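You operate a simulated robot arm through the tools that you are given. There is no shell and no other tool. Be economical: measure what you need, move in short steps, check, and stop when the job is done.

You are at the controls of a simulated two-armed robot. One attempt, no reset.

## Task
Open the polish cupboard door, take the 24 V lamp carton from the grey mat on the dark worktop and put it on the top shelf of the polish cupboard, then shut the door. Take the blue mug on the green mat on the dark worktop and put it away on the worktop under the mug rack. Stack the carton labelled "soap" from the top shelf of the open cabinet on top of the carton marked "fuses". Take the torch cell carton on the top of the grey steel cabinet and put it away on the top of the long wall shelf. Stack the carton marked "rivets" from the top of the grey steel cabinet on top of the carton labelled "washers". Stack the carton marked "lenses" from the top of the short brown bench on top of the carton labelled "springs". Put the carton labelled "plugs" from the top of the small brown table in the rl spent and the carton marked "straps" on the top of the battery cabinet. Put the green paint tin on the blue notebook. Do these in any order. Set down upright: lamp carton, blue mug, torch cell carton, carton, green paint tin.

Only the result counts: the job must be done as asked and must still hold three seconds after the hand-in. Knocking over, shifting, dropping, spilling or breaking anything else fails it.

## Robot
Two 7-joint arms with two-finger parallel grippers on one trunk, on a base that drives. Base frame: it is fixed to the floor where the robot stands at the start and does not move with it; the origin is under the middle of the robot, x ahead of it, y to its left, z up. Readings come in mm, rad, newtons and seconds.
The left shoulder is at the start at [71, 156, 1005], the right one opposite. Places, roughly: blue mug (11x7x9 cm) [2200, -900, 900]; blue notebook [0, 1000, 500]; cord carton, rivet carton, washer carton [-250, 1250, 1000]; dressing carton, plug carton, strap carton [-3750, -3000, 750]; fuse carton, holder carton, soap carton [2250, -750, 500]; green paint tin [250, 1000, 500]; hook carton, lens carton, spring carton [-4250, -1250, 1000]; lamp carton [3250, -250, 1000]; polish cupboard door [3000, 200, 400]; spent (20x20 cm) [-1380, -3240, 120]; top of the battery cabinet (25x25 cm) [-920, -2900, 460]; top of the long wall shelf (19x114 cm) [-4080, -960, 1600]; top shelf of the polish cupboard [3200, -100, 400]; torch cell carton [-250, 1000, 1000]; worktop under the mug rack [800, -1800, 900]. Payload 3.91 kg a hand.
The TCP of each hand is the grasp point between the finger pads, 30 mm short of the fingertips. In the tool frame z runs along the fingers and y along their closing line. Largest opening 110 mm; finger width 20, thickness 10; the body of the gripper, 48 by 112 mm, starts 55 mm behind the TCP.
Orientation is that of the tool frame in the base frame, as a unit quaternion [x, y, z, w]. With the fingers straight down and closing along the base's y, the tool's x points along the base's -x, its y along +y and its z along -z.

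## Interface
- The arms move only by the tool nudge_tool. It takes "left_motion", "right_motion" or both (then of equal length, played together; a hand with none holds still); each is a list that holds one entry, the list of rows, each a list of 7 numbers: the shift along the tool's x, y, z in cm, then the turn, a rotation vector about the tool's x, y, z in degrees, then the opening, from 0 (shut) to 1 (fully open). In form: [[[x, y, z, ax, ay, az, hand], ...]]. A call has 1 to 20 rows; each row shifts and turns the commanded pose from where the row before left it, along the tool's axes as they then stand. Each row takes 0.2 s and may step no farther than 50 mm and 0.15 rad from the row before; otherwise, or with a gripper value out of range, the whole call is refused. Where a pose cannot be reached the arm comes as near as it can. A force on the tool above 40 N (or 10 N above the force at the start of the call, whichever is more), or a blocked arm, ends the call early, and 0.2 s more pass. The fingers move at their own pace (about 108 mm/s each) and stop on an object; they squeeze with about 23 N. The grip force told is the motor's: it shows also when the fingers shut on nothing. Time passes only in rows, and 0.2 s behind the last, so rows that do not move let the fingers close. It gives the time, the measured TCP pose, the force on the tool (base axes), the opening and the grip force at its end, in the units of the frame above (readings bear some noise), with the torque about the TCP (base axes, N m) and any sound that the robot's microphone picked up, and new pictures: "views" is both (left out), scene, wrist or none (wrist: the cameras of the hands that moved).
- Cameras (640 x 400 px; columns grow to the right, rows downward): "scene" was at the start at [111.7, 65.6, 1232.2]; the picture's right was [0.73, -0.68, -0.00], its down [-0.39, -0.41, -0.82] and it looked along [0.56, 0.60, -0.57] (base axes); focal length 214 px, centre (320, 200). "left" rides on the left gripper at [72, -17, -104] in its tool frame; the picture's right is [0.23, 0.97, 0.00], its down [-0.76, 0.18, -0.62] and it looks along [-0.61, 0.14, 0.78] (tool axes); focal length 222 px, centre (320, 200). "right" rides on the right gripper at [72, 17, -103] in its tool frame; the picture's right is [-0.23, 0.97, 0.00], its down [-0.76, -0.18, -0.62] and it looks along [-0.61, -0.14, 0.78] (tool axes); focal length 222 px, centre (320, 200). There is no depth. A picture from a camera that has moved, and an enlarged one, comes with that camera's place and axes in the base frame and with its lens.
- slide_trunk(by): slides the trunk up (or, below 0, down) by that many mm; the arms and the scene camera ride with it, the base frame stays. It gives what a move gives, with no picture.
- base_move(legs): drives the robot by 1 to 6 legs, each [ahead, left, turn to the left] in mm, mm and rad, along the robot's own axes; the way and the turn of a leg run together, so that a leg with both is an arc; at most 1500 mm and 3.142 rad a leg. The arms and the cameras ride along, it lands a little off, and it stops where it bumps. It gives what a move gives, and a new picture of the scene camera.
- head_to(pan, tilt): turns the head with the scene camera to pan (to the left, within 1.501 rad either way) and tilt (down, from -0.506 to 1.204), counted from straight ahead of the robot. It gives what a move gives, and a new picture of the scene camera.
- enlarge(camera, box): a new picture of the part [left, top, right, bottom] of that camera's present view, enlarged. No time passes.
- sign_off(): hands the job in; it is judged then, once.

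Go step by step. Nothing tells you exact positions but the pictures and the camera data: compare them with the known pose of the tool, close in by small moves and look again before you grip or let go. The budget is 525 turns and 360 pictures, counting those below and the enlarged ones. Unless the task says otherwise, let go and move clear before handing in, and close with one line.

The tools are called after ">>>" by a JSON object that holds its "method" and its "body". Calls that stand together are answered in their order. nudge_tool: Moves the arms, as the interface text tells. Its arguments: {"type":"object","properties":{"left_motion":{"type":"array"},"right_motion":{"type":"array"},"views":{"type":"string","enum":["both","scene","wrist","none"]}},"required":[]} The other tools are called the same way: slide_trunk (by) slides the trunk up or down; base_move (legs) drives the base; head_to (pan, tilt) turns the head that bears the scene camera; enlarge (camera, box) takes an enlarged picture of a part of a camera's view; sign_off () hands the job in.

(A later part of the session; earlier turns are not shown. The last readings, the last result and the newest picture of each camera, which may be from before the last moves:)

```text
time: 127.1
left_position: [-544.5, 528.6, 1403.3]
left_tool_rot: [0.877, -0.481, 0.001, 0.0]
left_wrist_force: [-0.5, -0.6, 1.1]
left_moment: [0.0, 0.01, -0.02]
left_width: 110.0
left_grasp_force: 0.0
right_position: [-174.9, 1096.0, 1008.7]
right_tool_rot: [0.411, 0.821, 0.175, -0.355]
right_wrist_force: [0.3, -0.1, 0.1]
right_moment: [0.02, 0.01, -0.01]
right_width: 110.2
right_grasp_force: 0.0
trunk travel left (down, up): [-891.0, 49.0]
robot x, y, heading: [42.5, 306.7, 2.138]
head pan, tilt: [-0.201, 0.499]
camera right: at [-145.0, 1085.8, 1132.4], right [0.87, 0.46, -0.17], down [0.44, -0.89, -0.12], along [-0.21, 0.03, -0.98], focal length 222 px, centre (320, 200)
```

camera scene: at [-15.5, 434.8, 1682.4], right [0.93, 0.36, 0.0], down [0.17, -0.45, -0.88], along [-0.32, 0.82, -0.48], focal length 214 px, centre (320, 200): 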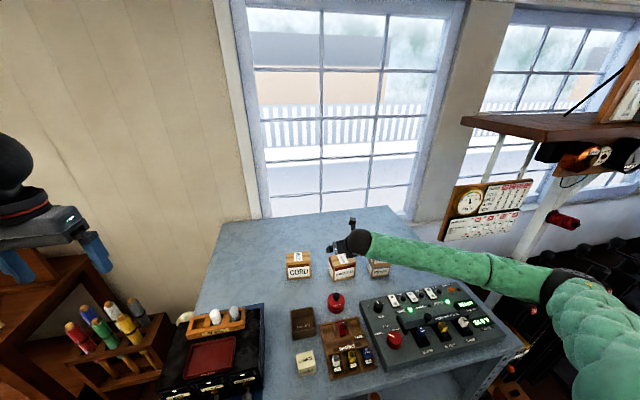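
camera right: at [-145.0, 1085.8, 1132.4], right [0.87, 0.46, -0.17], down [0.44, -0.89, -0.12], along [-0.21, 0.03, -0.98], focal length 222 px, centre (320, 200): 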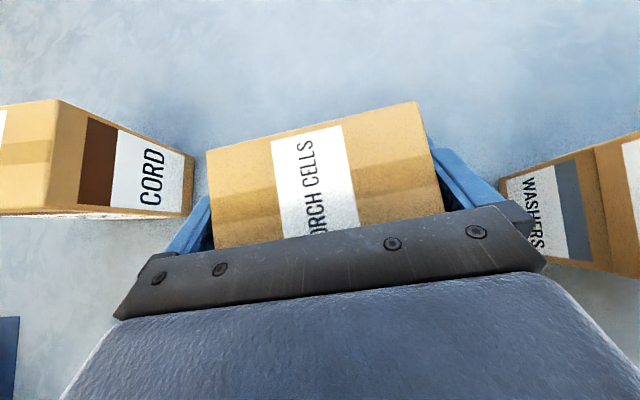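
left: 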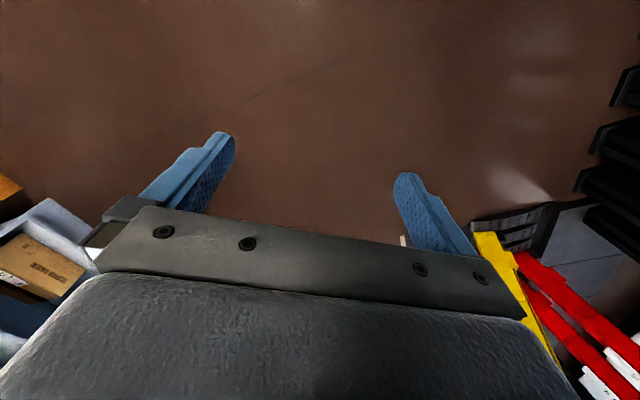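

>>> {"method": "nudge_tool", "body": {"right_motion": [[[0, 0, 0, 0, 0, 0, 0], [0, 0, 0, 0, 0, 0, 0], [0, 0, 0, 0, 0, 0, 0], [0, 0, 0, 0, 0, 0, 0], [0.2, 0, -0.2, 0, 0, 0, 0], [0.5, 0, -0.5, 0, 0, 0, 0], [1, 0, -1, 0, 0, 0, 0], [1, 0, -1, 0, 0, 0, 0]]]}}

```text
time: 128.9
left_position: [-543.2, 529.8, 1401.9]
left_tool_rot: [0.878, -0.479, 0.001, 0.001]
left_wrist_force: [-0.9, -0.5, 0.1]
left_moment: [-0.03, -0.01, -0.03]
left_width: 109.9
left_grasp_force: 0.1
right_position: [-173.7, 1095.1, 1046.3]
right_tool_rot: [0.411, 0.821, 0.175, -0.355]
right_wrist_force: [0.0, 0.4, -4.6]
right_moment: [0.02, 0.01, -0.01]
right_width: 100.1
right_grasp_force: 23.0
trunk travel left (down, up): [-891.0, 49.0]
robot x, y, heading: [44.4, 304.4, 2.138]
head pan, tilt: [-0.201, 0.499]
camera scene: at [-15.2, 435.3, 1682.3], right [0.93, 0.36, 0.0], down [0.17, -0.45, -0.88], along [-0.32, 0.82, -0.48], focal length 214 px, centre (320, 200)
camera right: at [-143.3, 1085.4, 1170.5], right [0.87, 0.46, -0.17], down [0.44, -0.89, -0.12], along [-0.21, 0.03, -0.98], focal length 222 px, centre (320, 200)
```

scene: 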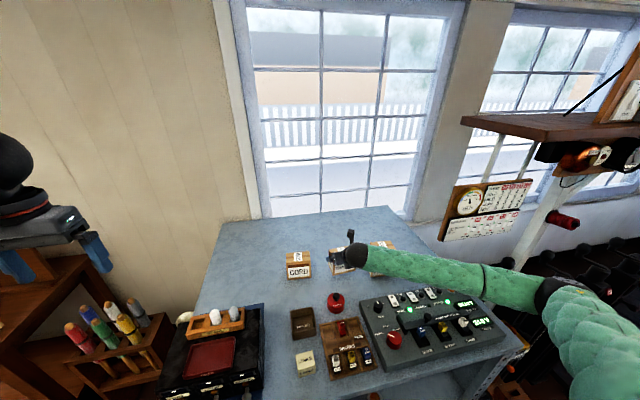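
right: 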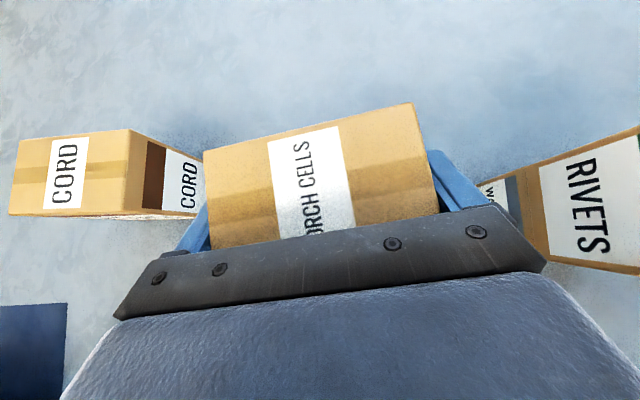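

TORCH CELLS is held. Lift high and verify the RIVETS stack.

>>> {"method": "nudge_tool", "body": {"right_motion": [[[2, 0, -2, 0, 0, 0, 0], [2.5, 0, -2.5, 0, 0, 0, 0], [2.5, 0, -2.5, 0, 0, 0, 0], [2.5, 0, -2.5, 0, 0, 0, 0], [2.5, 0, -2.5, 0, 0, 0, 0], [0, 0, 0, 0, 0, 0, 0]]], "views": "none"}}

>>> {"method": "base_move", "body": {"legs": [[-450, 0, 0]]}}

>>> {"method": "enlarge", "body": {"camera": "scene", "box": [260, 200, 500, 350]}}

```text
time: 130.3
left_position: [-543.8, 529.6, 1401.5]
left_tool_rot: [0.877, -0.48, 0.001, 0.0]
left_wrist_force: [0.0, 0.5, 0.4]
left_moment: [0.01, 0.03, 0.01]
left_width: 110.2
left_grasp_force: 0.0
right_position: [-169.1, 1094.7, 1214.8]
right_tool_rot: [0.411, 0.821, 0.175, -0.355]
right_wrist_force: [0.0, 0.1, -5.0]
right_moment: [0.07, 0.03, 0.02]
right_width: 99.9
right_grasp_force: 23.2
trunk travel left (down, up): [-891.0, 49.0]
robot x, y, heading: [48.5, 308.6, 2.144]
head pan, tilt: [-0.201, 0.499]
```

```text
time: 133.0
left_position: [-300.9, 150.5, 1401.8]
left_tool_rot: [0.878, -0.479, 0.001, 0.001]
left_wrist_force: [0.2, -0.6, -1.4]
left_moment: [0.05, 0.01, 0.01]
left_width: 109.7
left_grasp_force: 0.0
right_position: [71.4, 714.1, 1215.2]
right_tool_rot: [0.411, 0.821, 0.175, -0.355]
right_wrist_force: [-1.3, 0.5, -5.2]
right_moment: [0.06, 0.01, 0.0]
right_width: 100.1
right_grasp_force: 23.5
trunk travel left (down, up): [-891.0, 49.0]
robot x, y, heading: [287.6, -73.1, 2.142]
head pan, tilt: [-0.201, 0.499]
camera scene: at [226.9, 57.1, 1682.2], right [0.93, 0.36, 0.0], down [0.17, -0.45, -0.88], along [-0.32, 0.82, -0.48], focal length 214 px, centre (320, 200)
```

scene: 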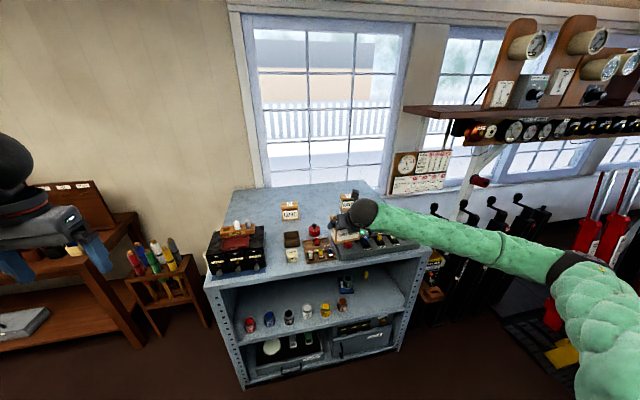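

```text
2.67 times, centred on (380, 275) of scene
camera zoom: at [226.9, 57.1, 1682.2], right [0.93, 0.36, 0.0], down [0.17, -0.45, -0.88], along [-0.32, 0.82, -0.48], focal length 572 px, centre (160, 0)
```

zoom: 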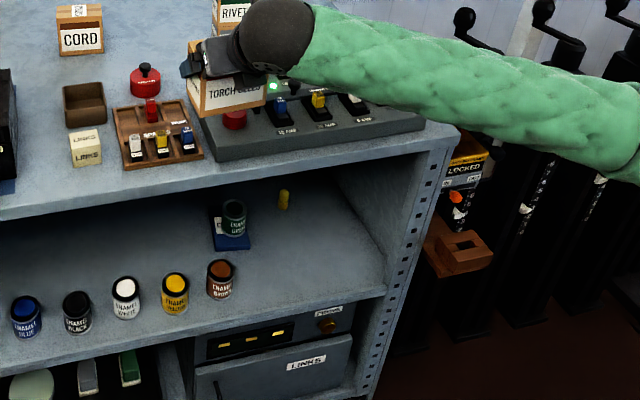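

All is well there. Now I turn towards the far end of the room for the long wall shelf.

>>> {"method": "base_move", "body": {"legs": [[-150, 0, 0], [0, 0, 1.1]]}}

>>> {"method": "head_to", "body": {"pan": 0.1, "tilt": 0.3}}

```text
time: 137.1
left_position: [-103.2, -615.6, 1401.9]
left_tool_rot: [0.999, 0.042, 0.001, 0.0]
left_wrist_force: [1.4, -0.1, -0.9]
left_moment: [0.0, 0.0, -0.03]
left_width: 109.8
left_grasp_force: 0.1
right_position: [-429.6, -22.2, 1215.6]
right_tool_rot: [-0.071, 0.916, -0.033, -0.394]
right_wrist_force: [-0.3, -0.4, -4.9]
right_moment: [0.01, 0.04, -0.03]
right_width: 100.2
right_grasp_force: 23.1
trunk travel left (down, up): [-891.0, 49.0]
robot x, y, heading: [369.4, -199.6, -3.06]
head pan, tilt: [-0.201, 0.499]
camera scene: at [227.3, -191.5, 1682.3], right [0.12, 0.99, 0.0], down [0.48, -0.06, -0.88], along [-0.87, 0.1, -0.48], focal length 214 px, centre (320, 200)
```

scene: 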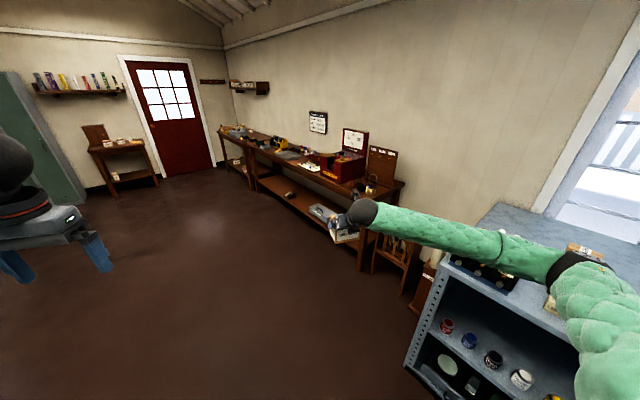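

```text
time: 137.9
left_position: [-103.7, -614.6, 1401.8]
left_tool_rot: [0.999, 0.042, 0.002, 0.0]
left_wrist_force: [0.5, -0.2, 0.3]
left_moment: [0.04, -0.03, -0.03]
left_width: 110.0
left_grasp_force: 0.1
right_position: [-428.9, -22.7, 1215.0]
right_tool_rot: [-0.071, 0.916, -0.033, -0.394]
right_wrist_force: [-0.5, 1.2, -5.4]
right_moment: [-0.02, 0.07, 0.0]
right_width: 99.8
right_grasp_force: 23.0
trunk travel left (down, up): [-891.0, 49.0]
robot x, y, heading: [366.2, -193.8, -3.053]
head pan, tilt: [0.099, 0.3]
camera scene: at [225.9, -219.4, 1700.7], right [-0.18, 0.98, 0.0], down [0.29, 0.05, -0.95], along [-0.94, -0.17, -0.3], focal length 214 px, centre (320, 200)
```

scene: 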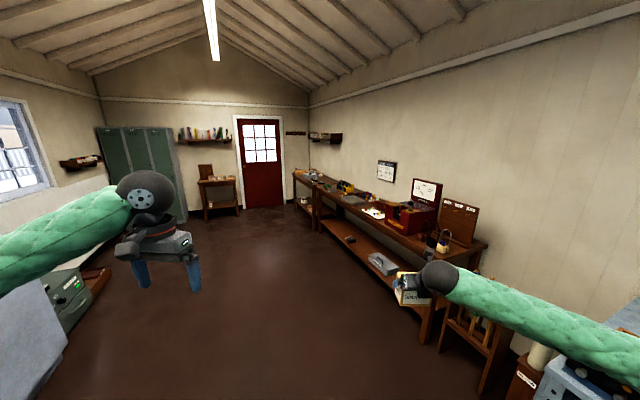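

>>> {"method": "enlarge", "body": {"camera": "scene", "box": [160, 110, 288, 190]}}

>>> {"method": "enlarge", "body": {"camera": "scene", "box": [150, 150, 310, 250]}}

```text
5.00 times, centred on (224, 150) of scene
camera zoom: at [225.9, -219.4, 1700.7], right [-0.18, 0.98, 0.0], down [0.29, 0.05, -0.95], along [-0.94, -0.17, -0.3], focal length 1072 px, centre (800, 450)
```

zoom: 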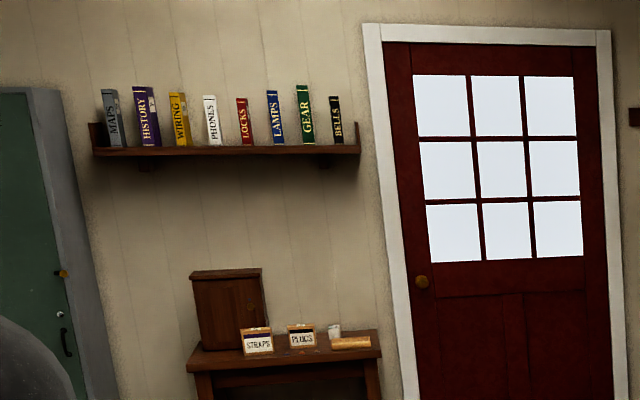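

```text
4.00 times, centred on (230, 200) of scene
camera zoom: at [225.9, -219.4, 1700.7], right [-0.18, 0.98, 0.0], down [0.29, 0.05, -0.95], along [-0.94, -0.17, -0.3], focal length 858 px, centre (680, 200)
```

zoom: 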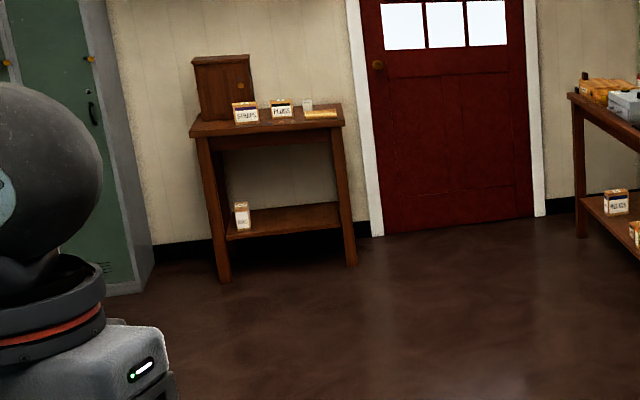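

>>> {"method": "enlarge", "body": {"camera": "scene", "box": [270, 110, 382, 180]}}

>>> {"method": "enlarge", "body": {"camera": "scene", "box": [276, 160, 372, 220]}}

```text
5.71 times, centred on (326, 145) of scene
camera zoom: at [225.9, -219.4, 1700.7], right [-0.18, 0.98, 0.0], down [0.29, 0.05, -0.95], along [-0.94, -0.17, -0.3], focal length 1226 px, centre (286, 514)
```

zoom: 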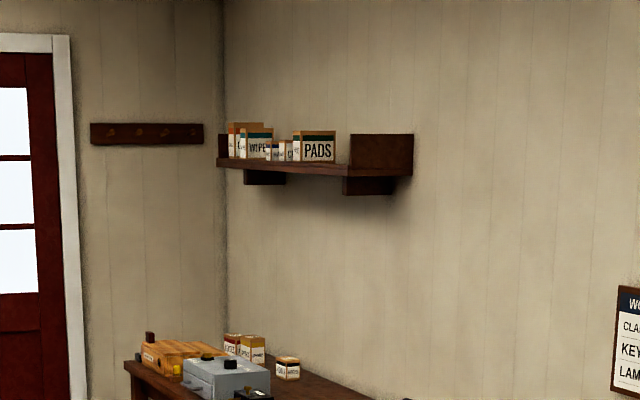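

```text
6.67 times, centred on (324, 190) of scene
camera zoom: at [225.9, -219.4, 1700.7], right [-0.18, 0.98, 0.0], down [0.29, 0.05, -0.95], along [-0.94, -0.17, -0.3], focal length 1430 px, centre (293, 267)
```

zoom: 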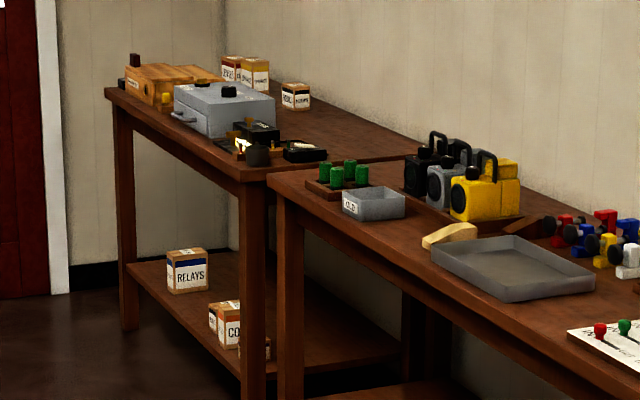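

The long wall shelf hangs over the short bench in the far right corner. I drive down the aisle to it.

>>> {"method": "base_move", "body": {"legs": [[0, 0, 0.482], [1500, 0, 0], [1500, 0, 0], [600, 0, 0]]}}

>>> {"method": "head_to", "body": {"pan": -0.9, "tilt": 0.3}}

```text
time: 156.8
left_position: [-2880.1, -2749.4, 1402.9]
left_tool_rot: [0.96, 0.278, 0.0, 0.0]
left_wrist_force: [-0.1, -0.6, -0.3]
left_moment: [-0.01, 0.01, 0.0]
left_width: 110.0
left_grasp_force: 0.2
right_position: [-3441.4, -2372.4, 1215.8]
right_tool_rot: [-0.288, 0.872, -0.126, -0.374]
right_wrist_force: [0.4, 0.4, -5.2]
right_moment: [-0.04, 0.04, 0.0]
right_width: 100.0
right_grasp_force: 22.9
trunk travel left (down, up): [-891.0, 49.0]
robot x, y, heading: [-2656.2, -2160.9, -2.578]
head pan, tilt: [0.099, 0.3]
camera scene: at [-2769.5, -2245.8, 1700.8], right [-0.62, 0.79, 0.0], down [0.23, 0.18, -0.96], along [-0.75, -0.59, -0.3], focal length 214 px, centre (320, 200)
```

scene: 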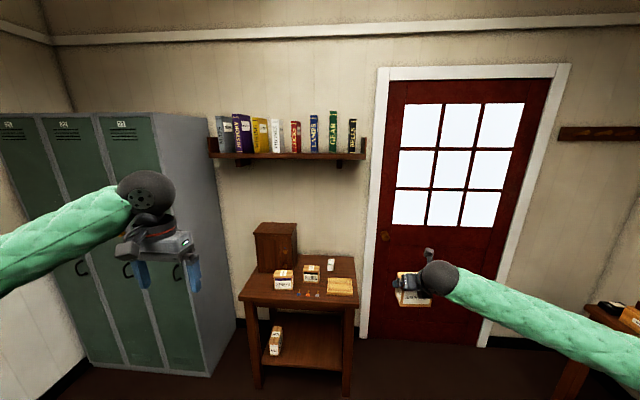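

```text
time: 158.0
left_position: [-2879.8, -2750.0, 1402.1]
left_tool_rot: [0.961, 0.278, 0.001, 0.0]
left_wrist_force: [0.2, 0.3, 0.0]
left_moment: [0.02, -0.02, -0.03]
left_width: 110.0
left_grasp_force: 0.0
right_position: [-3442.5, -2372.0, 1215.4]
right_tool_rot: [-0.288, 0.872, -0.127, -0.374]
right_wrist_force: [-0.3, 0.4, -5.1]
right_moment: [-0.05, -0.01, -0.01]
right_width: 100.3
right_grasp_force: 23.2
trunk travel left (down, up): [-891.0, 49.0]
robot x, y, heading: [-2654.1, -2160.6, -2.58]
head pan, tilt: [-0.901, 0.3]
camera scene: at [-2784.8, -2158.0, 1700.7], right [0.33, 0.94, 0.0], down [0.28, -0.1, -0.96], along [-0.9, 0.32, -0.3], focal length 214 px, centre (320, 200)
```

scene: 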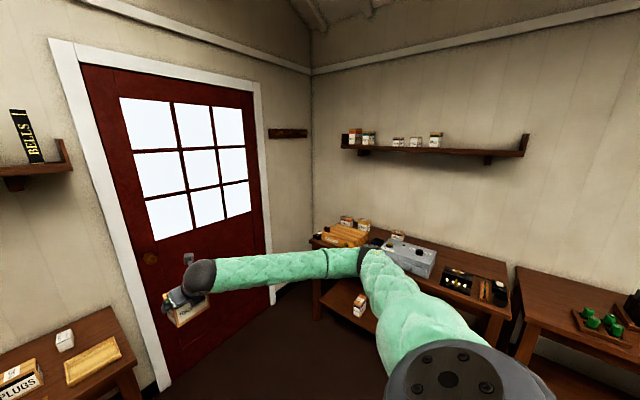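

>>> {"method": "base_move", "body": {"legs": [[0, 0, -1.56], [0, 380, 0], [350, 0, 0]]}}

>>> {"method": "head_to", "body": {"pan": 0, "tilt": 0.2}}

```text
time: 166.1
left_position: [-3743.9, -1837.9, 1401.6]
left_tool_rot: [0.875, -0.485, 0.001, 0.001]
left_wrist_force: [0.3, 0.4, 0.1]
left_moment: [0.02, 0.02, 0.0]
left_width: 110.2
left_grasp_force: 0.2
right_position: [-3364.3, -1277.8, 1215.6]
right_tool_rot: [0.416, 0.819, 0.177, -0.354]
right_wrist_force: [0.8, 0.5, -6.0]
right_moment: [0.03, 0.03, -0.01]
right_width: 100.1
right_grasp_force: 22.8
trunk travel left (down, up): [-891.0, 49.0]
robot x, y, heading: [-3156.4, -2067.1, 2.127]
head pan, tilt: [-0.901, 0.3]
camera scene: at [-3153.2, -1935.2, 1700.8], right [0.94, -0.34, 0.0], down [-0.1, -0.28, -0.96], along [0.32, 0.9, -0.3], focal length 214 px, centre (320, 200)
```

scene: 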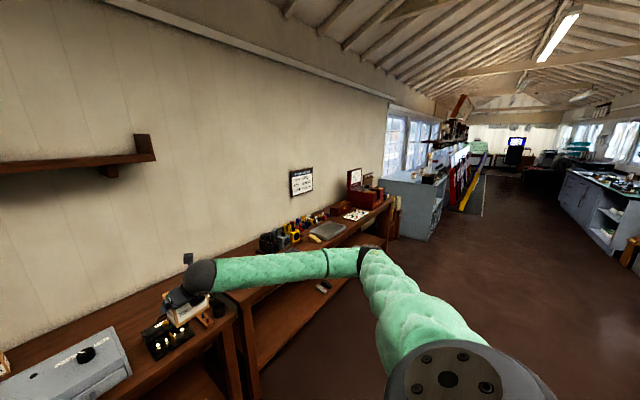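

```text
time: 167.3
left_position: [-3745.6, -1837.3, 1401.7]
left_tool_rot: [0.875, -0.485, 0.001, 0.001]
left_wrist_force: [-0.3, 0.5, -0.3]
left_moment: [-0.02, -0.02, -0.01]
left_width: 109.7
left_grasp_force: 0.0
right_position: [-3363.2, -1277.5, 1214.2]
right_tool_rot: [0.416, 0.819, 0.176, -0.353]
right_wrist_force: [-0.4, 0.4, -4.3]
right_moment: [0.06, -0.01, -0.01]
right_width: 99.8
right_grasp_force: 23.4
trunk travel left (down, up): [-891.0, 49.0]
robot x, y, heading: [-3162.1, -2068.2, 2.127]
head pan, tilt: [0.0, 0.201]
camera scene: at [-3234.3, -1943.2, 1709.9], right [0.85, 0.53, 0.0], down [0.11, -0.17, -0.98], along [-0.52, 0.83, -0.2], focal length 214 px, centre (320, 200)
```

scene: 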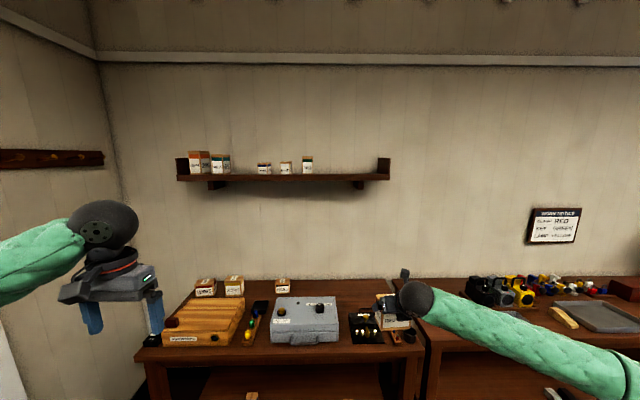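

The right half of the shelf is free. I raise the carton above shelf height before closing in.

>>> {"method": "slide_trunk", "body": {"by": 45}}

>>> {"method": "nudge_tool", "body": {"right_motion": [[[2.37, 0, -4.04, 0, 0, 0, 0], [2.37, 0, -4.04, 0, 0, 0, 0], [2.37, 0, -4.04, 0, 0, 0, 0], [2.37, 0, -4.04, 0, 0, 0, 0], [2.37, 0, -4.04, 0, 0, 0, 0], [2.37, 0, -4.04, 0, 0, 0, 0], [2.37, 0, -4.04, 0, 0, 0, 0], [2.37, 0, -4.04, 0, 0, 0, 0], [2.37, 0, -4.04, 0, 0, 0, 0], [2.37, 0, -4.04, 0, 0, 0, 0], [0, 0, 0, 0, 0, 0, 0]]]}}

```text
time: 168.2
left_position: [-3744.3, -1837.7, 1446.5]
left_tool_rot: [0.875, -0.485, 0.001, 0.001]
left_wrist_force: [1.1, 0.0, 0.1]
left_moment: [0.0, 0.0, 0.0]
left_width: 110.0
left_grasp_force: 0.0
right_position: [-3363.1, -1277.3, 1260.0]
right_tool_rot: [0.416, 0.819, 0.177, -0.354]
right_wrist_force: [0.0, 0.5, -5.3]
right_moment: [0.03, 0.07, 0.03]
right_width: 100.0
right_grasp_force: 23.1
trunk travel left (down, up): [-936.0, 4.0]
robot x, y, heading: [-3161.1, -2068.1, 2.13]
head pan, tilt: [0.0, 0.201]
```

```text
time: 170.6
left_position: [-3744.2, -1836.4, 1447.0]
left_tool_rot: [0.875, -0.485, 0.001, 0.0]
left_wrist_force: [0.2, 0.3, 0.3]
left_moment: [0.0, 0.0, -0.01]
left_width: 109.9
left_grasp_force: 0.0
right_position: [-3285.1, -1381.0, 1705.6]
right_tool_rot: [0.415, 0.82, 0.176, -0.353]
right_wrist_force: [-0.2, -0.4, -4.4]
right_moment: [0.07, 0.01, -0.02]
right_width: 99.9
right_grasp_force: 22.7
trunk travel left (down, up): [-936.0, 4.0]
robot x, y, heading: [-3158.1, -2068.3, 2.129]
head pan, tilt: [0.0, 0.201]
camera scene: at [-3234.0, -1943.1, 1754.9], right [0.85, 0.53, 0.0], down [0.11, -0.17, -0.98], along [-0.52, 0.83, -0.2], focal length 214 px, centre (320, 200)
camera right: at [-3254.6, -1390.3, 1830.1], right [0.88, 0.45, -0.17], down [0.43, -0.89, -0.12], along [-0.21, 0.03, -0.98], focal length 222 px, centre (320, 200)
```

scene: 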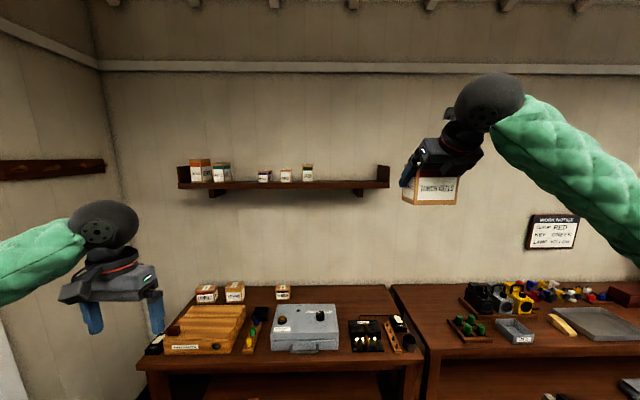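
right: 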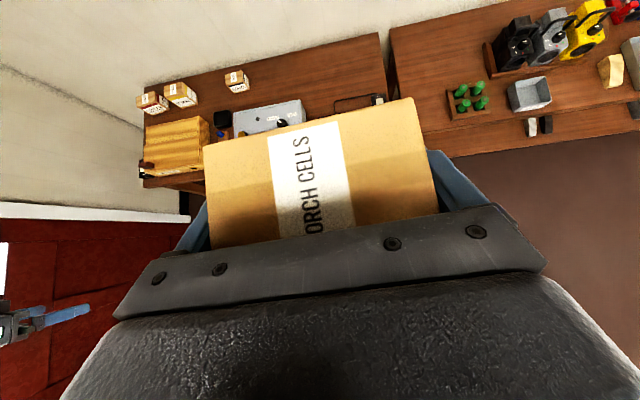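

>>> {"method": "enlarge", "body": {"camera": "scene", "box": [240, 130, 400, 230]}}

```text
4.00 times, centred on (320, 180) of scene
camera zoom: at [-3234.0, -1943.1, 1754.9], right [0.85, 0.53, 0.0], down [0.11, -0.17, -0.98], along [-0.52, 0.83, -0.2], focal length 858 px, centre (320, 280)
```

zoom: 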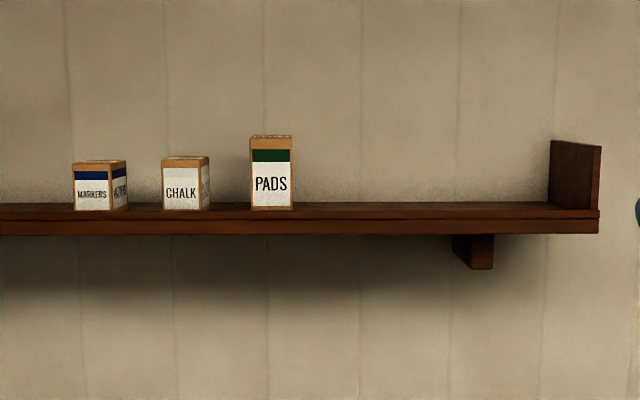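

>>> {"method": "base_move", "body": {"legs": [[0, 100, 0], [600, 0, 0]]}}

>>> {"method": "head_to", "body": {"pan": -0.3, "tilt": 0.2}}

>>> {"method": "enlarge", "body": {"camera": "right", "box": [0, 0, 640, 400]}}

```text
time: 174.7
left_position: [-4147.2, -1375.8, 1448.1]
left_tool_rot: [0.873, -0.487, -0.001, 0.0]
left_wrist_force: [0.2, -0.5, 1.0]
left_moment: [-0.03, 0.01, -0.02]
left_width: 109.8
left_grasp_force: 0.0
right_position: [-3686.2, -921.9, 1707.0]
right_tool_rot: [0.419, 0.818, 0.178, -0.353]
right_wrist_force: [-0.1, -1.1, -3.9]
right_moment: [0.0, 0.01, 0.0]
right_width: 99.9
right_grasp_force: 23.2
trunk travel left (down, up): [-936.0, 4.0]
robot x, y, heading: [-3564.5, -1608.1, 2.125]
head pan, tilt: [0.0, 0.201]
camera scene: at [-3637.8, -1484.4, 1755.2], right [0.85, 0.53, 0.0], down [0.1, -0.17, -0.98], along [-0.52, 0.83, -0.2], focal length 214 px, centre (320, 200)
```

scene: 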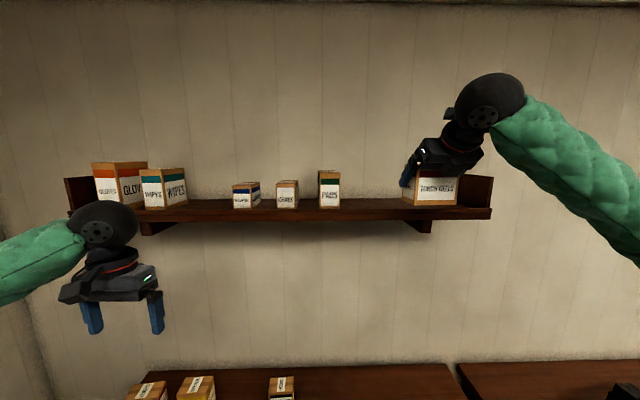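

```text
time: 175.5
left_position: [-4148.7, -1374.3, 1447.0]
left_tool_rot: [0.873, -0.487, 0.001, 0.0]
left_wrist_force: [0.9, 0.8, -0.5]
left_moment: [0.04, -0.02, -0.02]
left_width: 110.2
left_grasp_force: 0.1
right_position: [-3686.7, -919.6, 1705.3]
right_tool_rot: [0.418, 0.818, 0.178, -0.353]
right_wrist_force: [-0.4, 0.3, -4.9]
right_moment: [0.05, -0.04, 0.0]
right_width: 99.8
right_grasp_force: 23.3
trunk travel left (down, up): [-936.0, 4.0]
robot x, y, heading: [-3565.2, -1607.7, 2.124]
head pan, tilt: [-0.3, 0.201]
camera scene: at [-3613.6, -1471.7, 1754.9], right [0.97, 0.25, 0.0], down [0.05, -0.19, -0.98], along [-0.25, 0.95, -0.2], focal length 214 px, centre (320, 200)
```

scene: 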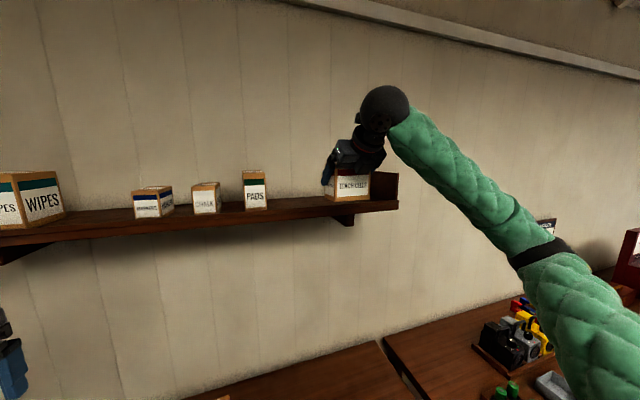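

```text
1.00 times, centred on (320, 200) of right (not enlarged: the box is as wide or as high as the picture)
camera zoom: at [-3657.2, -929.6, 1829.6], right [0.88, 0.44, -0.17], down [0.43, -0.89, -0.12], along [-0.21, 0.04, -0.98], focal length 222 px, centre (320, 200)
```

zoom: 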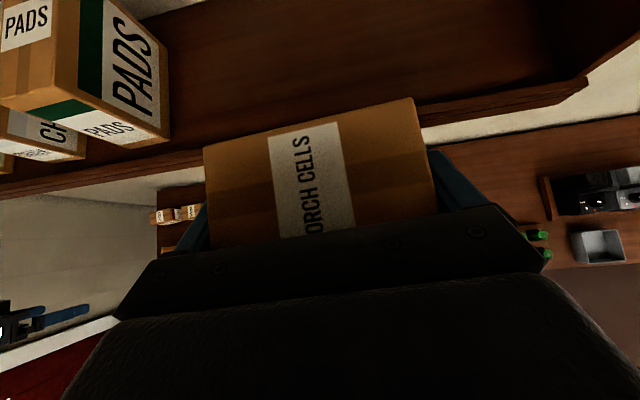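

>>> {"method": "nudge_tool", "body": {"right_motion": [[[2.8, 0, 2.95, 0, 0, 0, 0], [2.8, 0, 2.95, 0, 0, 0, 0], [2.8, 0, 2.95, 0, 0, 0, 0], [2.8, 0, 2.95, 0, 0, 0, 0], [0, 0, 0, 0, 0, 0, 0]]], "views": "both"}}

```text
time: 176.7
left_position: [-4148.1, -1375.6, 1447.0]
left_tool_rot: [0.874, -0.486, 0.002, 0.0]
left_wrist_force: [0.2, 0.2, -0.3]
left_moment: [-0.01, -0.01, -0.02]
left_width: 110.1
left_grasp_force: 0.0
right_position: [-3782.8, -788.7, 1705.5]
right_tool_rot: [0.418, 0.818, 0.178, -0.354]
right_wrist_force: [-0.2, 0.0, -5.3]
right_moment: [0.0, 0.0, 0.0]
right_width: 99.8
right_grasp_force: 23.6
trunk travel left (down, up): [-936.0, 4.0]
robot x, y, heading: [-3560.5, -1608.4, 2.129]
head pan, tilt: [-0.3, 0.201]
camera scene: at [-3612.9, -1472.3, 1755.0], right [0.97, 0.25, 0.0], down [0.05, -0.19, -0.98], along [-0.25, 0.95, -0.2], focal length 214 px, centre (320, 200)
camera right: at [-3752.2, -797.9, 1830.5], right [0.88, 0.45, -0.17], down [0.43, -0.89, -0.12], along [-0.21, 0.04, -0.98], focal length 222 px, centre (320, 200)
```

scene: 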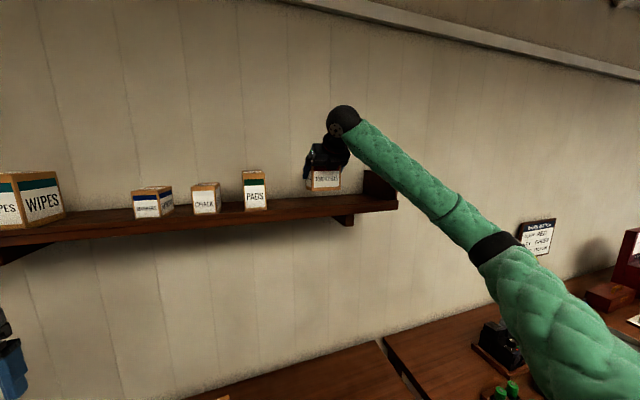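
right: 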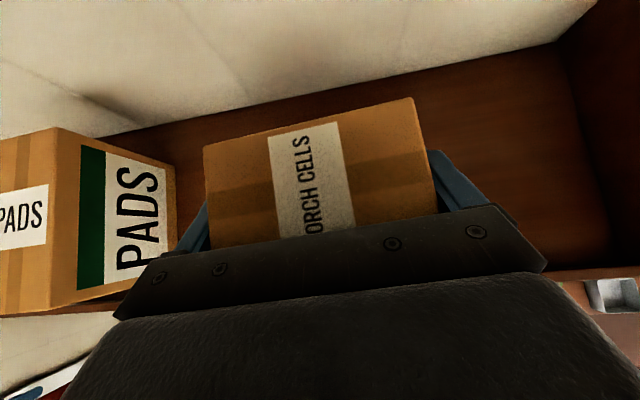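

>>> {"method": "nudge_tool", "body": {"right_motion": [[[1.4, 2, 1.45, 0, 0, 0, 0], [-1.45, 0, 1.375, 0, 0, 0, 0], [-0.73, 0, 0.69, 0, 0, 0, 0], [0, 0, 0, 0, 0, 0, 0]]], "views": "none"}}

>>> {"method": "enlarge", "body": {"camera": "scene", "box": [280, 120, 440, 220]}}

```text
time: 177.7
left_position: [-4148.5, -1375.7, 1446.0]
left_tool_rot: [0.873, -0.487, 0.001, 0.001]
left_wrist_force: [0.7, 0.0, 0.1]
left_moment: [0.01, -0.01, 0.0]
left_width: 109.9
left_grasp_force: 0.1
right_position: [-3779.1, -760.6, 1677.2]
right_tool_rot: [0.418, 0.818, 0.178, -0.352]
right_wrist_force: [0.0, -0.4, -5.3]
right_moment: [0.04, 0.0, -0.01]
right_width: 99.9
right_grasp_force: 23.7
trunk travel left (down, up): [-936.0, 4.0]
robot x, y, heading: [-3562.4, -1606.4, 2.126]
head pan, tilt: [-0.3, 0.201]
```

```text
4.00 times, centred on (360, 170) of scene
camera zoom: at [-3613.8, -1471.8, 1754.9], right [0.97, 0.25, 0.0], down [0.05, -0.19, -0.98], along [-0.25, 0.95, -0.2], focal length 858 px, centre (160, 320)
```

zoom: 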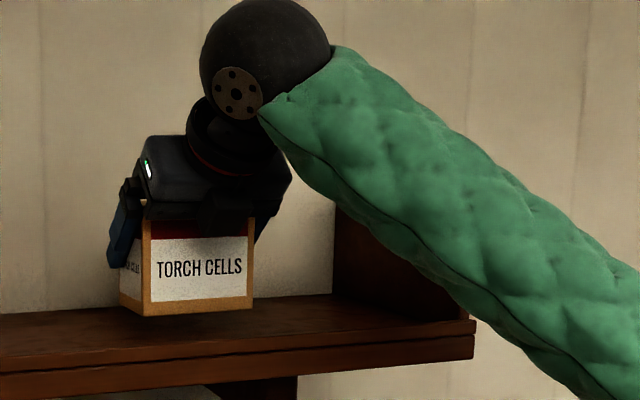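

>>> {"method": "nudge_tool", "body": {"right_motion": [[[-0.36, 0, 0.34, 0, 0, 0, 0], [-0.36, 0, 0.34, 0, 0, 0, 0], [0, 0, 0, 0, 0, 0, 0]]], "views": "none"}}

>>> {"method": "nudge_tool", "body": {"right_motion": [[[-0.3, 0, 0.28, 0, 0, 0, 0], [0, 0, 0, 0, 0, 0, 0]]], "views": "none"}}

```text
time: 178.5
left_position: [-4149.5, -1376.2, 1446.6]
left_tool_rot: [0.874, -0.487, 0.001, 0.0]
left_wrist_force: [0.1, 0.1, -0.5]
left_moment: [0.0, 0.0, 0.01]
left_width: 110.2
left_grasp_force: 0.1
right_position: [-3776.7, -760.6, 1667.5]
right_tool_rot: [0.418, 0.818, 0.178, -0.354]
right_wrist_force: [0.3, 0.3, -4.7]
right_moment: [0.02, 0.04, 0.01]
right_width: 99.9
right_grasp_force: 23.0
trunk travel left (down, up): [-936.0, 4.0]
robot x, y, heading: [-3565.7, -1608.6, 2.128]
head pan, tilt: [-0.3, 0.201]
```

```text
time: 179.1
left_position: [-4149.5, -1376.0, 1447.1]
left_tool_rot: [0.874, -0.487, 0.001, 0.0]
left_wrist_force: [1.1, -0.2, 0.4]
left_moment: [-0.03, -0.01, 0.0]
left_width: 110.1
left_grasp_force: 0.0
right_position: [-3777.2, -759.9, 1663.3]
right_tool_rot: [0.418, 0.818, 0.177, -0.354]
right_wrist_force: [0.3, 0.2, -4.9]
right_moment: [0.0, 0.06, 0.01]
right_width: 99.7
right_grasp_force: 23.2
trunk travel left (down, up): [-936.0, 4.0]
robot x, y, heading: [-3561.7, -1603.6, 2.124]
head pan, tilt: [-0.3, 0.201]
```

>>> {"method": "nudge_tool", "body": {"right_motion": [[[-0.3, 0, 0.28, 0, 0, 0, 0], [0, 0, 0, 0, 0, 0, 0]]], "views": "none"}}

>>> {"method": "enlarge", "body": {"camera": "scene", "box": [290, 150, 370, 200]}}

```text
time: 179.7
left_position: [-4148.6, -1377.1, 1447.7]
left_tool_rot: [0.874, -0.487, 0.0, 0.0]
left_wrist_force: [0.7, 0.0, 0.6]
left_moment: [-0.01, -0.01, 0.03]
left_width: 110.0
left_grasp_force: 0.1
right_position: [-3777.6, -760.9, 1658.7]
right_tool_rot: [0.418, 0.818, 0.178, -0.354]
right_wrist_force: [0.0, -0.2, -2.9]
right_moment: [0.09, 0.01, -0.04]
right_width: 99.9
right_grasp_force: 23.3
trunk travel left (down, up): [-936.0, 4.0]
robot x, y, heading: [-3566.8, -1607.5, 2.129]
head pan, tilt: [-0.3, 0.201]
```

```text
8.00 times, centred on (330, 175) of scene
camera zoom: at [-3613.2, -1472.5, 1755.0], right [0.97, 0.25, 0.0], down [0.05, -0.19, -0.98], along [-0.25, 0.95, -0.2], focal length 1716 px, centre (240, 400)
```

zoom: 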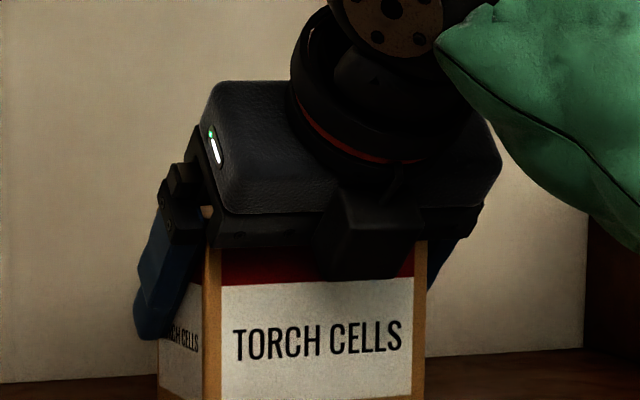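

>>> {"method": "nudge_tool", "body": {"right_motion": [[[-0.15, 0, 0.14, 0, 0, 0, 0], [0, 0, 0, 0, 0, 0, 0], [0, 0, 0, 0, 0, 0, 1], [0, 0, 0, 0, 0, 0, 1], [0, 0, -1, 0, 0, 0, 1], [0, 0, -2, 0, 0, 0, 1], [0, 0, -4, 0, 0, 0, 1], [0, 0, -4, 0, 0, 0, 1], [0, 0, -4, 0, 0, 0, 1], [0, 0, -4, 0, 0, 0, 1], [0, 0, 0, 0, 0, 0, 1]]]}}

```text
time: 182.1
left_position: [-4148.3, -1375.5, 1446.8]
left_tool_rot: [0.873, -0.487, 0.0, 0.0]
left_wrist_force: [-0.4, 0.0, -0.3]
left_moment: [-0.02, -0.03, -0.05]
left_width: 110.0
left_grasp_force: 0.1
right_position: [-3697.8, -873.4, 1788.4]
right_tool_rot: [0.418, 0.818, 0.177, -0.354]
right_wrist_force: [-1.2, 0.9, 0.1]
right_moment: [-0.04, 0.02, -0.02]
right_width: 110.1
right_grasp_force: 0.0
trunk travel left (down, up): [-936.0, 4.0]
robot x, y, heading: [-3560.7, -1606.9, 2.125]
head pan, tilt: [-0.3, 0.201]
camera scene: at [-3613.3, -1472.5, 1755.0], right [0.97, 0.25, 0.0], down [0.05, -0.19, -0.98], along [-0.25, 0.95, -0.2], focal length 214 px, centre (320, 200)
camera right: at [-3667.7, -883.4, 1912.2], right [0.88, 0.45, -0.17], down [0.43, -0.89, -0.12], along [-0.21, 0.04, -0.98], focal length 222 px, centre (320, 200)
```

scene: 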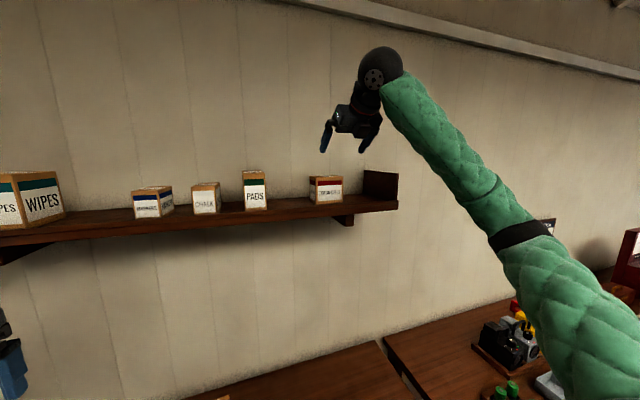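
right: 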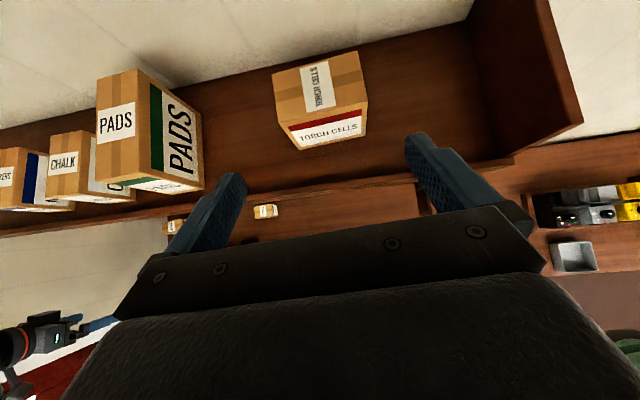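

TORCH CELLS is on the shelf. I back off and look at the bench cartons for LENSES and SPRINGS.

>>> {"method": "base_move", "body": {"legs": [[-330, 0, 0]]}}

>>> {"method": "head_to", "body": {"pan": 0.15, "tilt": 0.5}}

>>> {"method": "enlarge", "body": {"camera": "scene", "box": [160, 160, 400, 310]}}

```text
time: 184.3
left_position: [-3975.7, -1656.5, 1445.7]
left_tool_rot: [0.874, -0.486, 0.002, 0.001]
left_wrist_force: [-0.9, 1.2, 0.4]
left_moment: [0.03, -0.04, 0.01]
left_width: 110.1
left_grasp_force: 0.1
right_position: [-3526.1, -1154.2, 1787.2]
right_tool_rot: [0.416, 0.819, 0.177, -0.353]
right_wrist_force: [-0.2, 0.4, -0.1]
right_moment: [-0.02, 0.02, -0.02]
right_width: 109.9
right_grasp_force: 0.0
trunk travel left (down, up): [-936.0, 4.0]
robot x, y, heading: [-3388.8, -1889.5, 2.126]
head pan, tilt: [-0.3, 0.201]
camera scene: at [-3440.1, -1752.7, 1754.7], right [0.97, 0.25, 0.0], down [0.05, -0.19, -0.98], along [-0.25, 0.95, -0.2], focal length 214 px, centre (320, 200)
```

scene: 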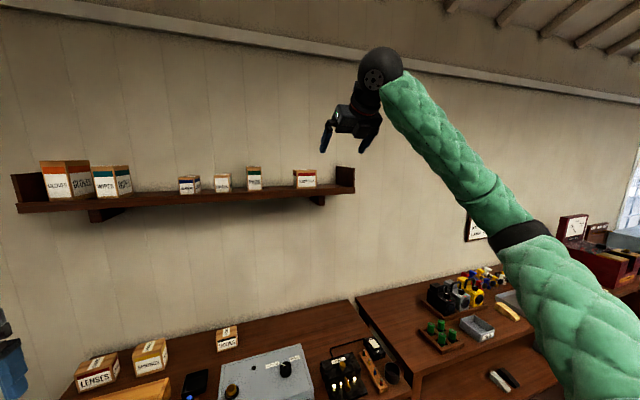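

```text
time: 185.2
left_position: [-3973.7, -1660.4, 1447.1]
left_tool_rot: [0.875, -0.485, 0.0, 0.0]
left_wrist_force: [-0.1, 0.5, 0.0]
left_moment: [0.0, 0.0, 0.0]
left_width: 109.8
left_grasp_force: 0.0
right_position: [-3525.4, -1157.2, 1788.4]
right_tool_rot: [0.417, 0.818, 0.178, -0.354]
right_wrist_force: [-0.2, 0.1, 0.9]
right_moment: [0.02, 0.0, -0.02]
right_width: 109.9
right_grasp_force: 0.1
trunk travel left (down, up): [-936.0, 4.0]
robot x, y, heading: [-3391.3, -1889.8, 2.129]
head pan, tilt: [0.15, 0.499]
camera scene: at [-3473.8, -1776.4, 1727.5], right [0.76, 0.65, 0.0], down [0.31, -0.36, -0.88], along [-0.57, 0.67, -0.48], focal length 214 px, centre (320, 200)
```

scene: 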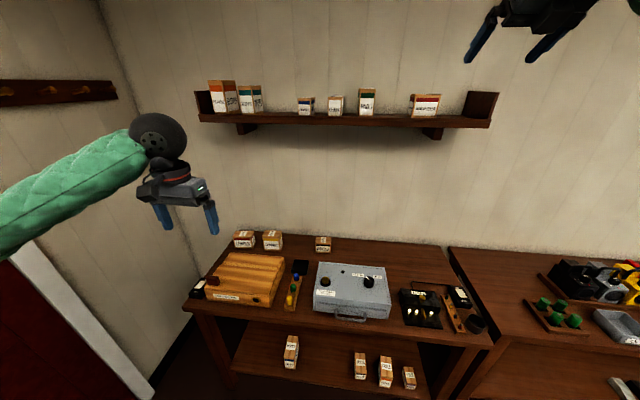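

```text
2.67 times, centred on (280, 235) of scene
camera zoom: at [-3473.8, -1776.4, 1727.5], right [0.76, 0.65, 0.0], down [0.31, -0.36, -0.88], along [-0.57, 0.67, -0.48], focal length 572 px, centre (427, 107)
```

zoom: 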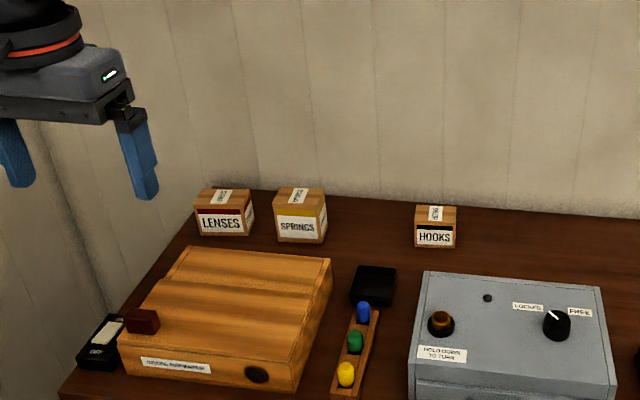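

LENSES and SPRINGS stand at the bench's back left, so I use the left hand, fingers down. I retract the right hand and reposition.

>>> {"method": "nudge_tool", "body": {"right_motion": [[[-2.8, 0, -2.9, 0, 0, 0, 1], [-2.8, 0, -2.9, 0, 0, 0, 1], [-2.8, 0, -2.9, 0, 0, 0, 1], [0, 0, 0, 0, 0, 0, 1]]], "views": "none"}}

>>> {"method": "slide_trunk", "body": {"by": -80}}

>>> {"method": "base_move", "body": {"legs": [[0, 270, 0], [270, 0, 0]]}}

>>> {"method": "enlarge", "body": {"camera": "left", "box": [0, 0, 640, 400]}}

```text
time: 186.2
left_position: [-3974.5, -1658.4, 1446.2]
left_tool_rot: [0.874, -0.485, 0.001, 0.001]
left_wrist_force: [-0.7, -0.7, 0.5]
left_moment: [0.02, 0.01, 0.0]
left_width: 110.1
left_grasp_force: 0.0
right_position: [-3454.2, -1252.0, 1786.1]
right_tool_rot: [0.417, 0.819, 0.176, -0.353]
right_wrist_force: [0.1, 0.9, -0.8]
right_moment: [0.03, 0.0, -0.02]
right_width: 110.0
right_grasp_force: 0.0
trunk travel left (down, up): [-936.0, 4.0]
robot x, y, heading: [-3392.7, -1890.0, 2.125]
head pan, tilt: [0.15, 0.499]
```

```text
time: 187.4
left_position: [-3975.1, -1658.7, 1367.3]
left_tool_rot: [0.874, -0.486, 0.001, 0.001]
left_wrist_force: [-0.1, 0.3, 0.0]
left_moment: [0.01, 0.01, 0.02]
left_width: 110.1
left_grasp_force: 0.0
right_position: [-3454.2, -1252.6, 1706.8]
right_tool_rot: [0.416, 0.819, 0.176, -0.353]
right_wrist_force: [0.0, -0.4, 0.5]
right_moment: [-0.02, -0.02, 0.02]
right_width: 110.1
right_grasp_force: 0.1
trunk travel left (down, up): [-856.0, 84.0]
robot x, y, heading: [-3391.9, -1889.7, 2.127]
head pan, tilt: [0.15, 0.499]
```

```text
time: 190.8
left_position: [-4342.1, -1569.0, 1367.1]
left_tool_rot: [0.873, -0.487, 0.0, 0.0]
left_wrist_force: [0.5, -1.5, 0.1]
left_moment: [-0.04, -0.02, 0.01]
left_width: 110.0
left_grasp_force: 0.0
right_position: [-3820.0, -1165.2, 1707.2]
right_tool_rot: [0.418, 0.818, 0.178, -0.353]
right_wrist_force: [-0.5, 1.0, 0.2]
right_moment: [0.0, 0.0, 0.03]
right_width: 110.0
right_grasp_force: 0.0
trunk travel left (down, up): [-856.0, 84.0]
robot x, y, heading: [-3757.9, -1796.2, 2.124]
head pan, tilt: [0.15, 0.499]
camera scene: at [-3842.0, -1686.9, 1647.5], right [0.76, 0.65, 0.0], down [0.31, -0.36, -0.88], along [-0.57, 0.67, -0.48], focal length 214 px, centre (320, 200)
```

scene: 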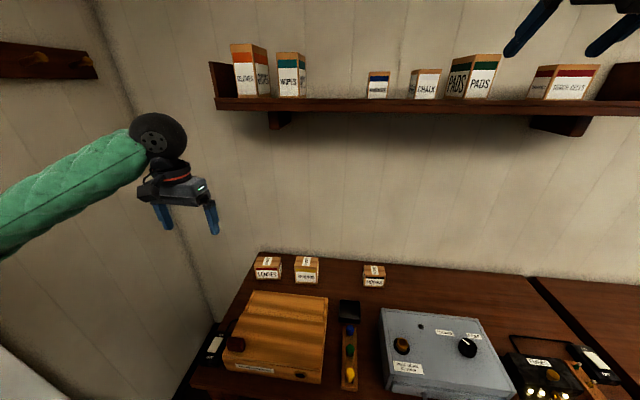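

```text
1.00 times, centred on (320, 200) of left (not enlarged: the box is as wide or as high as the picture)
camera zoom: at [-4289.1, -1622.6, 1471.6], right [-0.71, -0.71, 0.0], down [-0.55, 0.55, 0.62], along [-0.44, 0.44, -0.78], focal length 222 px, centre (320, 200)
```

zoom: 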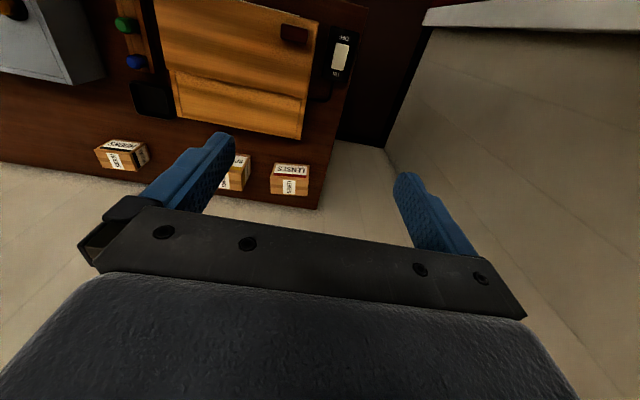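

>>> {"method": "nudge_tool", "body": {"left_motion": [[[-4, -0.35, 2, 0, 0, 0, 1], [-4, -0.35, 2, 0, 0, 0, 1], [-4, -0.35, 2, 0, 0, 0, 1], [-4, -0.35, 2, 0, 0, 0, 1], [-4, -0.35, 2, 0, 0, 0, 1], [-4, -0.35, 2, 0, 0, 0, 1], [0, 0, 4, 0, 0, 0, 1], [0, 0, 4, 0, 0, 0, 1], [0, 0, 4, 0, 0, 0, 1], [0, 0, 0, 0, 0, 0, 1]]]}}

```text
time: 193.0
left_position: [-4447.4, -1353.3, 1127.1]
left_tool_rot: [0.873, -0.487, 0.0, 0.0]
left_wrist_force: [0.2, -1.0, -0.3]
left_moment: [-0.01, 0.0, 0.02]
left_width: 109.8
left_grasp_force: 0.0
right_position: [-3820.5, -1164.1, 1708.3]
right_tool_rot: [0.419, 0.817, 0.179, -0.353]
right_wrist_force: [0.4, -0.2, -0.1]
right_moment: [0.03, -0.03, 0.02]
right_width: 109.8
right_grasp_force: 0.0
trunk travel left (down, up): [-856.0, 84.0]
robot x, y, heading: [-3756.8, -1797.5, 2.124]
head pan, tilt: [0.15, 0.499]
camera scene: at [-3842.2, -1686.5, 1647.5], right [0.76, 0.65, 0.0], down [0.31, -0.36, -0.88], along [-0.57, 0.67, -0.48], focal length 214 px, centre (320, 200)
camera left: at [-4395.0, -1407.1, 1230.9], right [-0.71, -0.71, 0.0], down [-0.55, 0.55, 0.62], along [-0.44, 0.44, -0.78], focal length 222 px, centre (320, 200)
```

scene: 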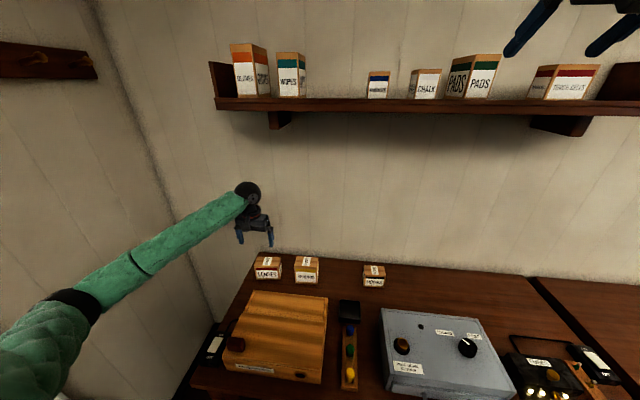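
left: 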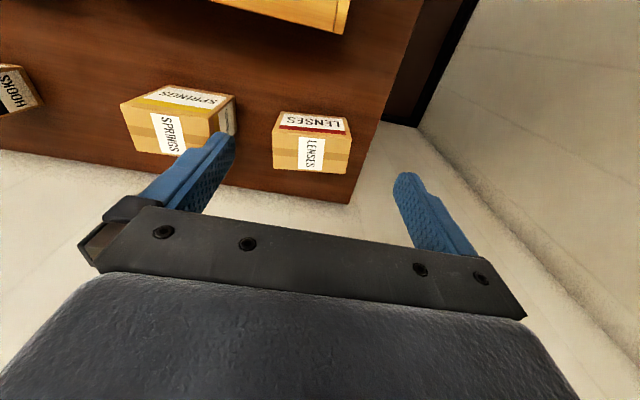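

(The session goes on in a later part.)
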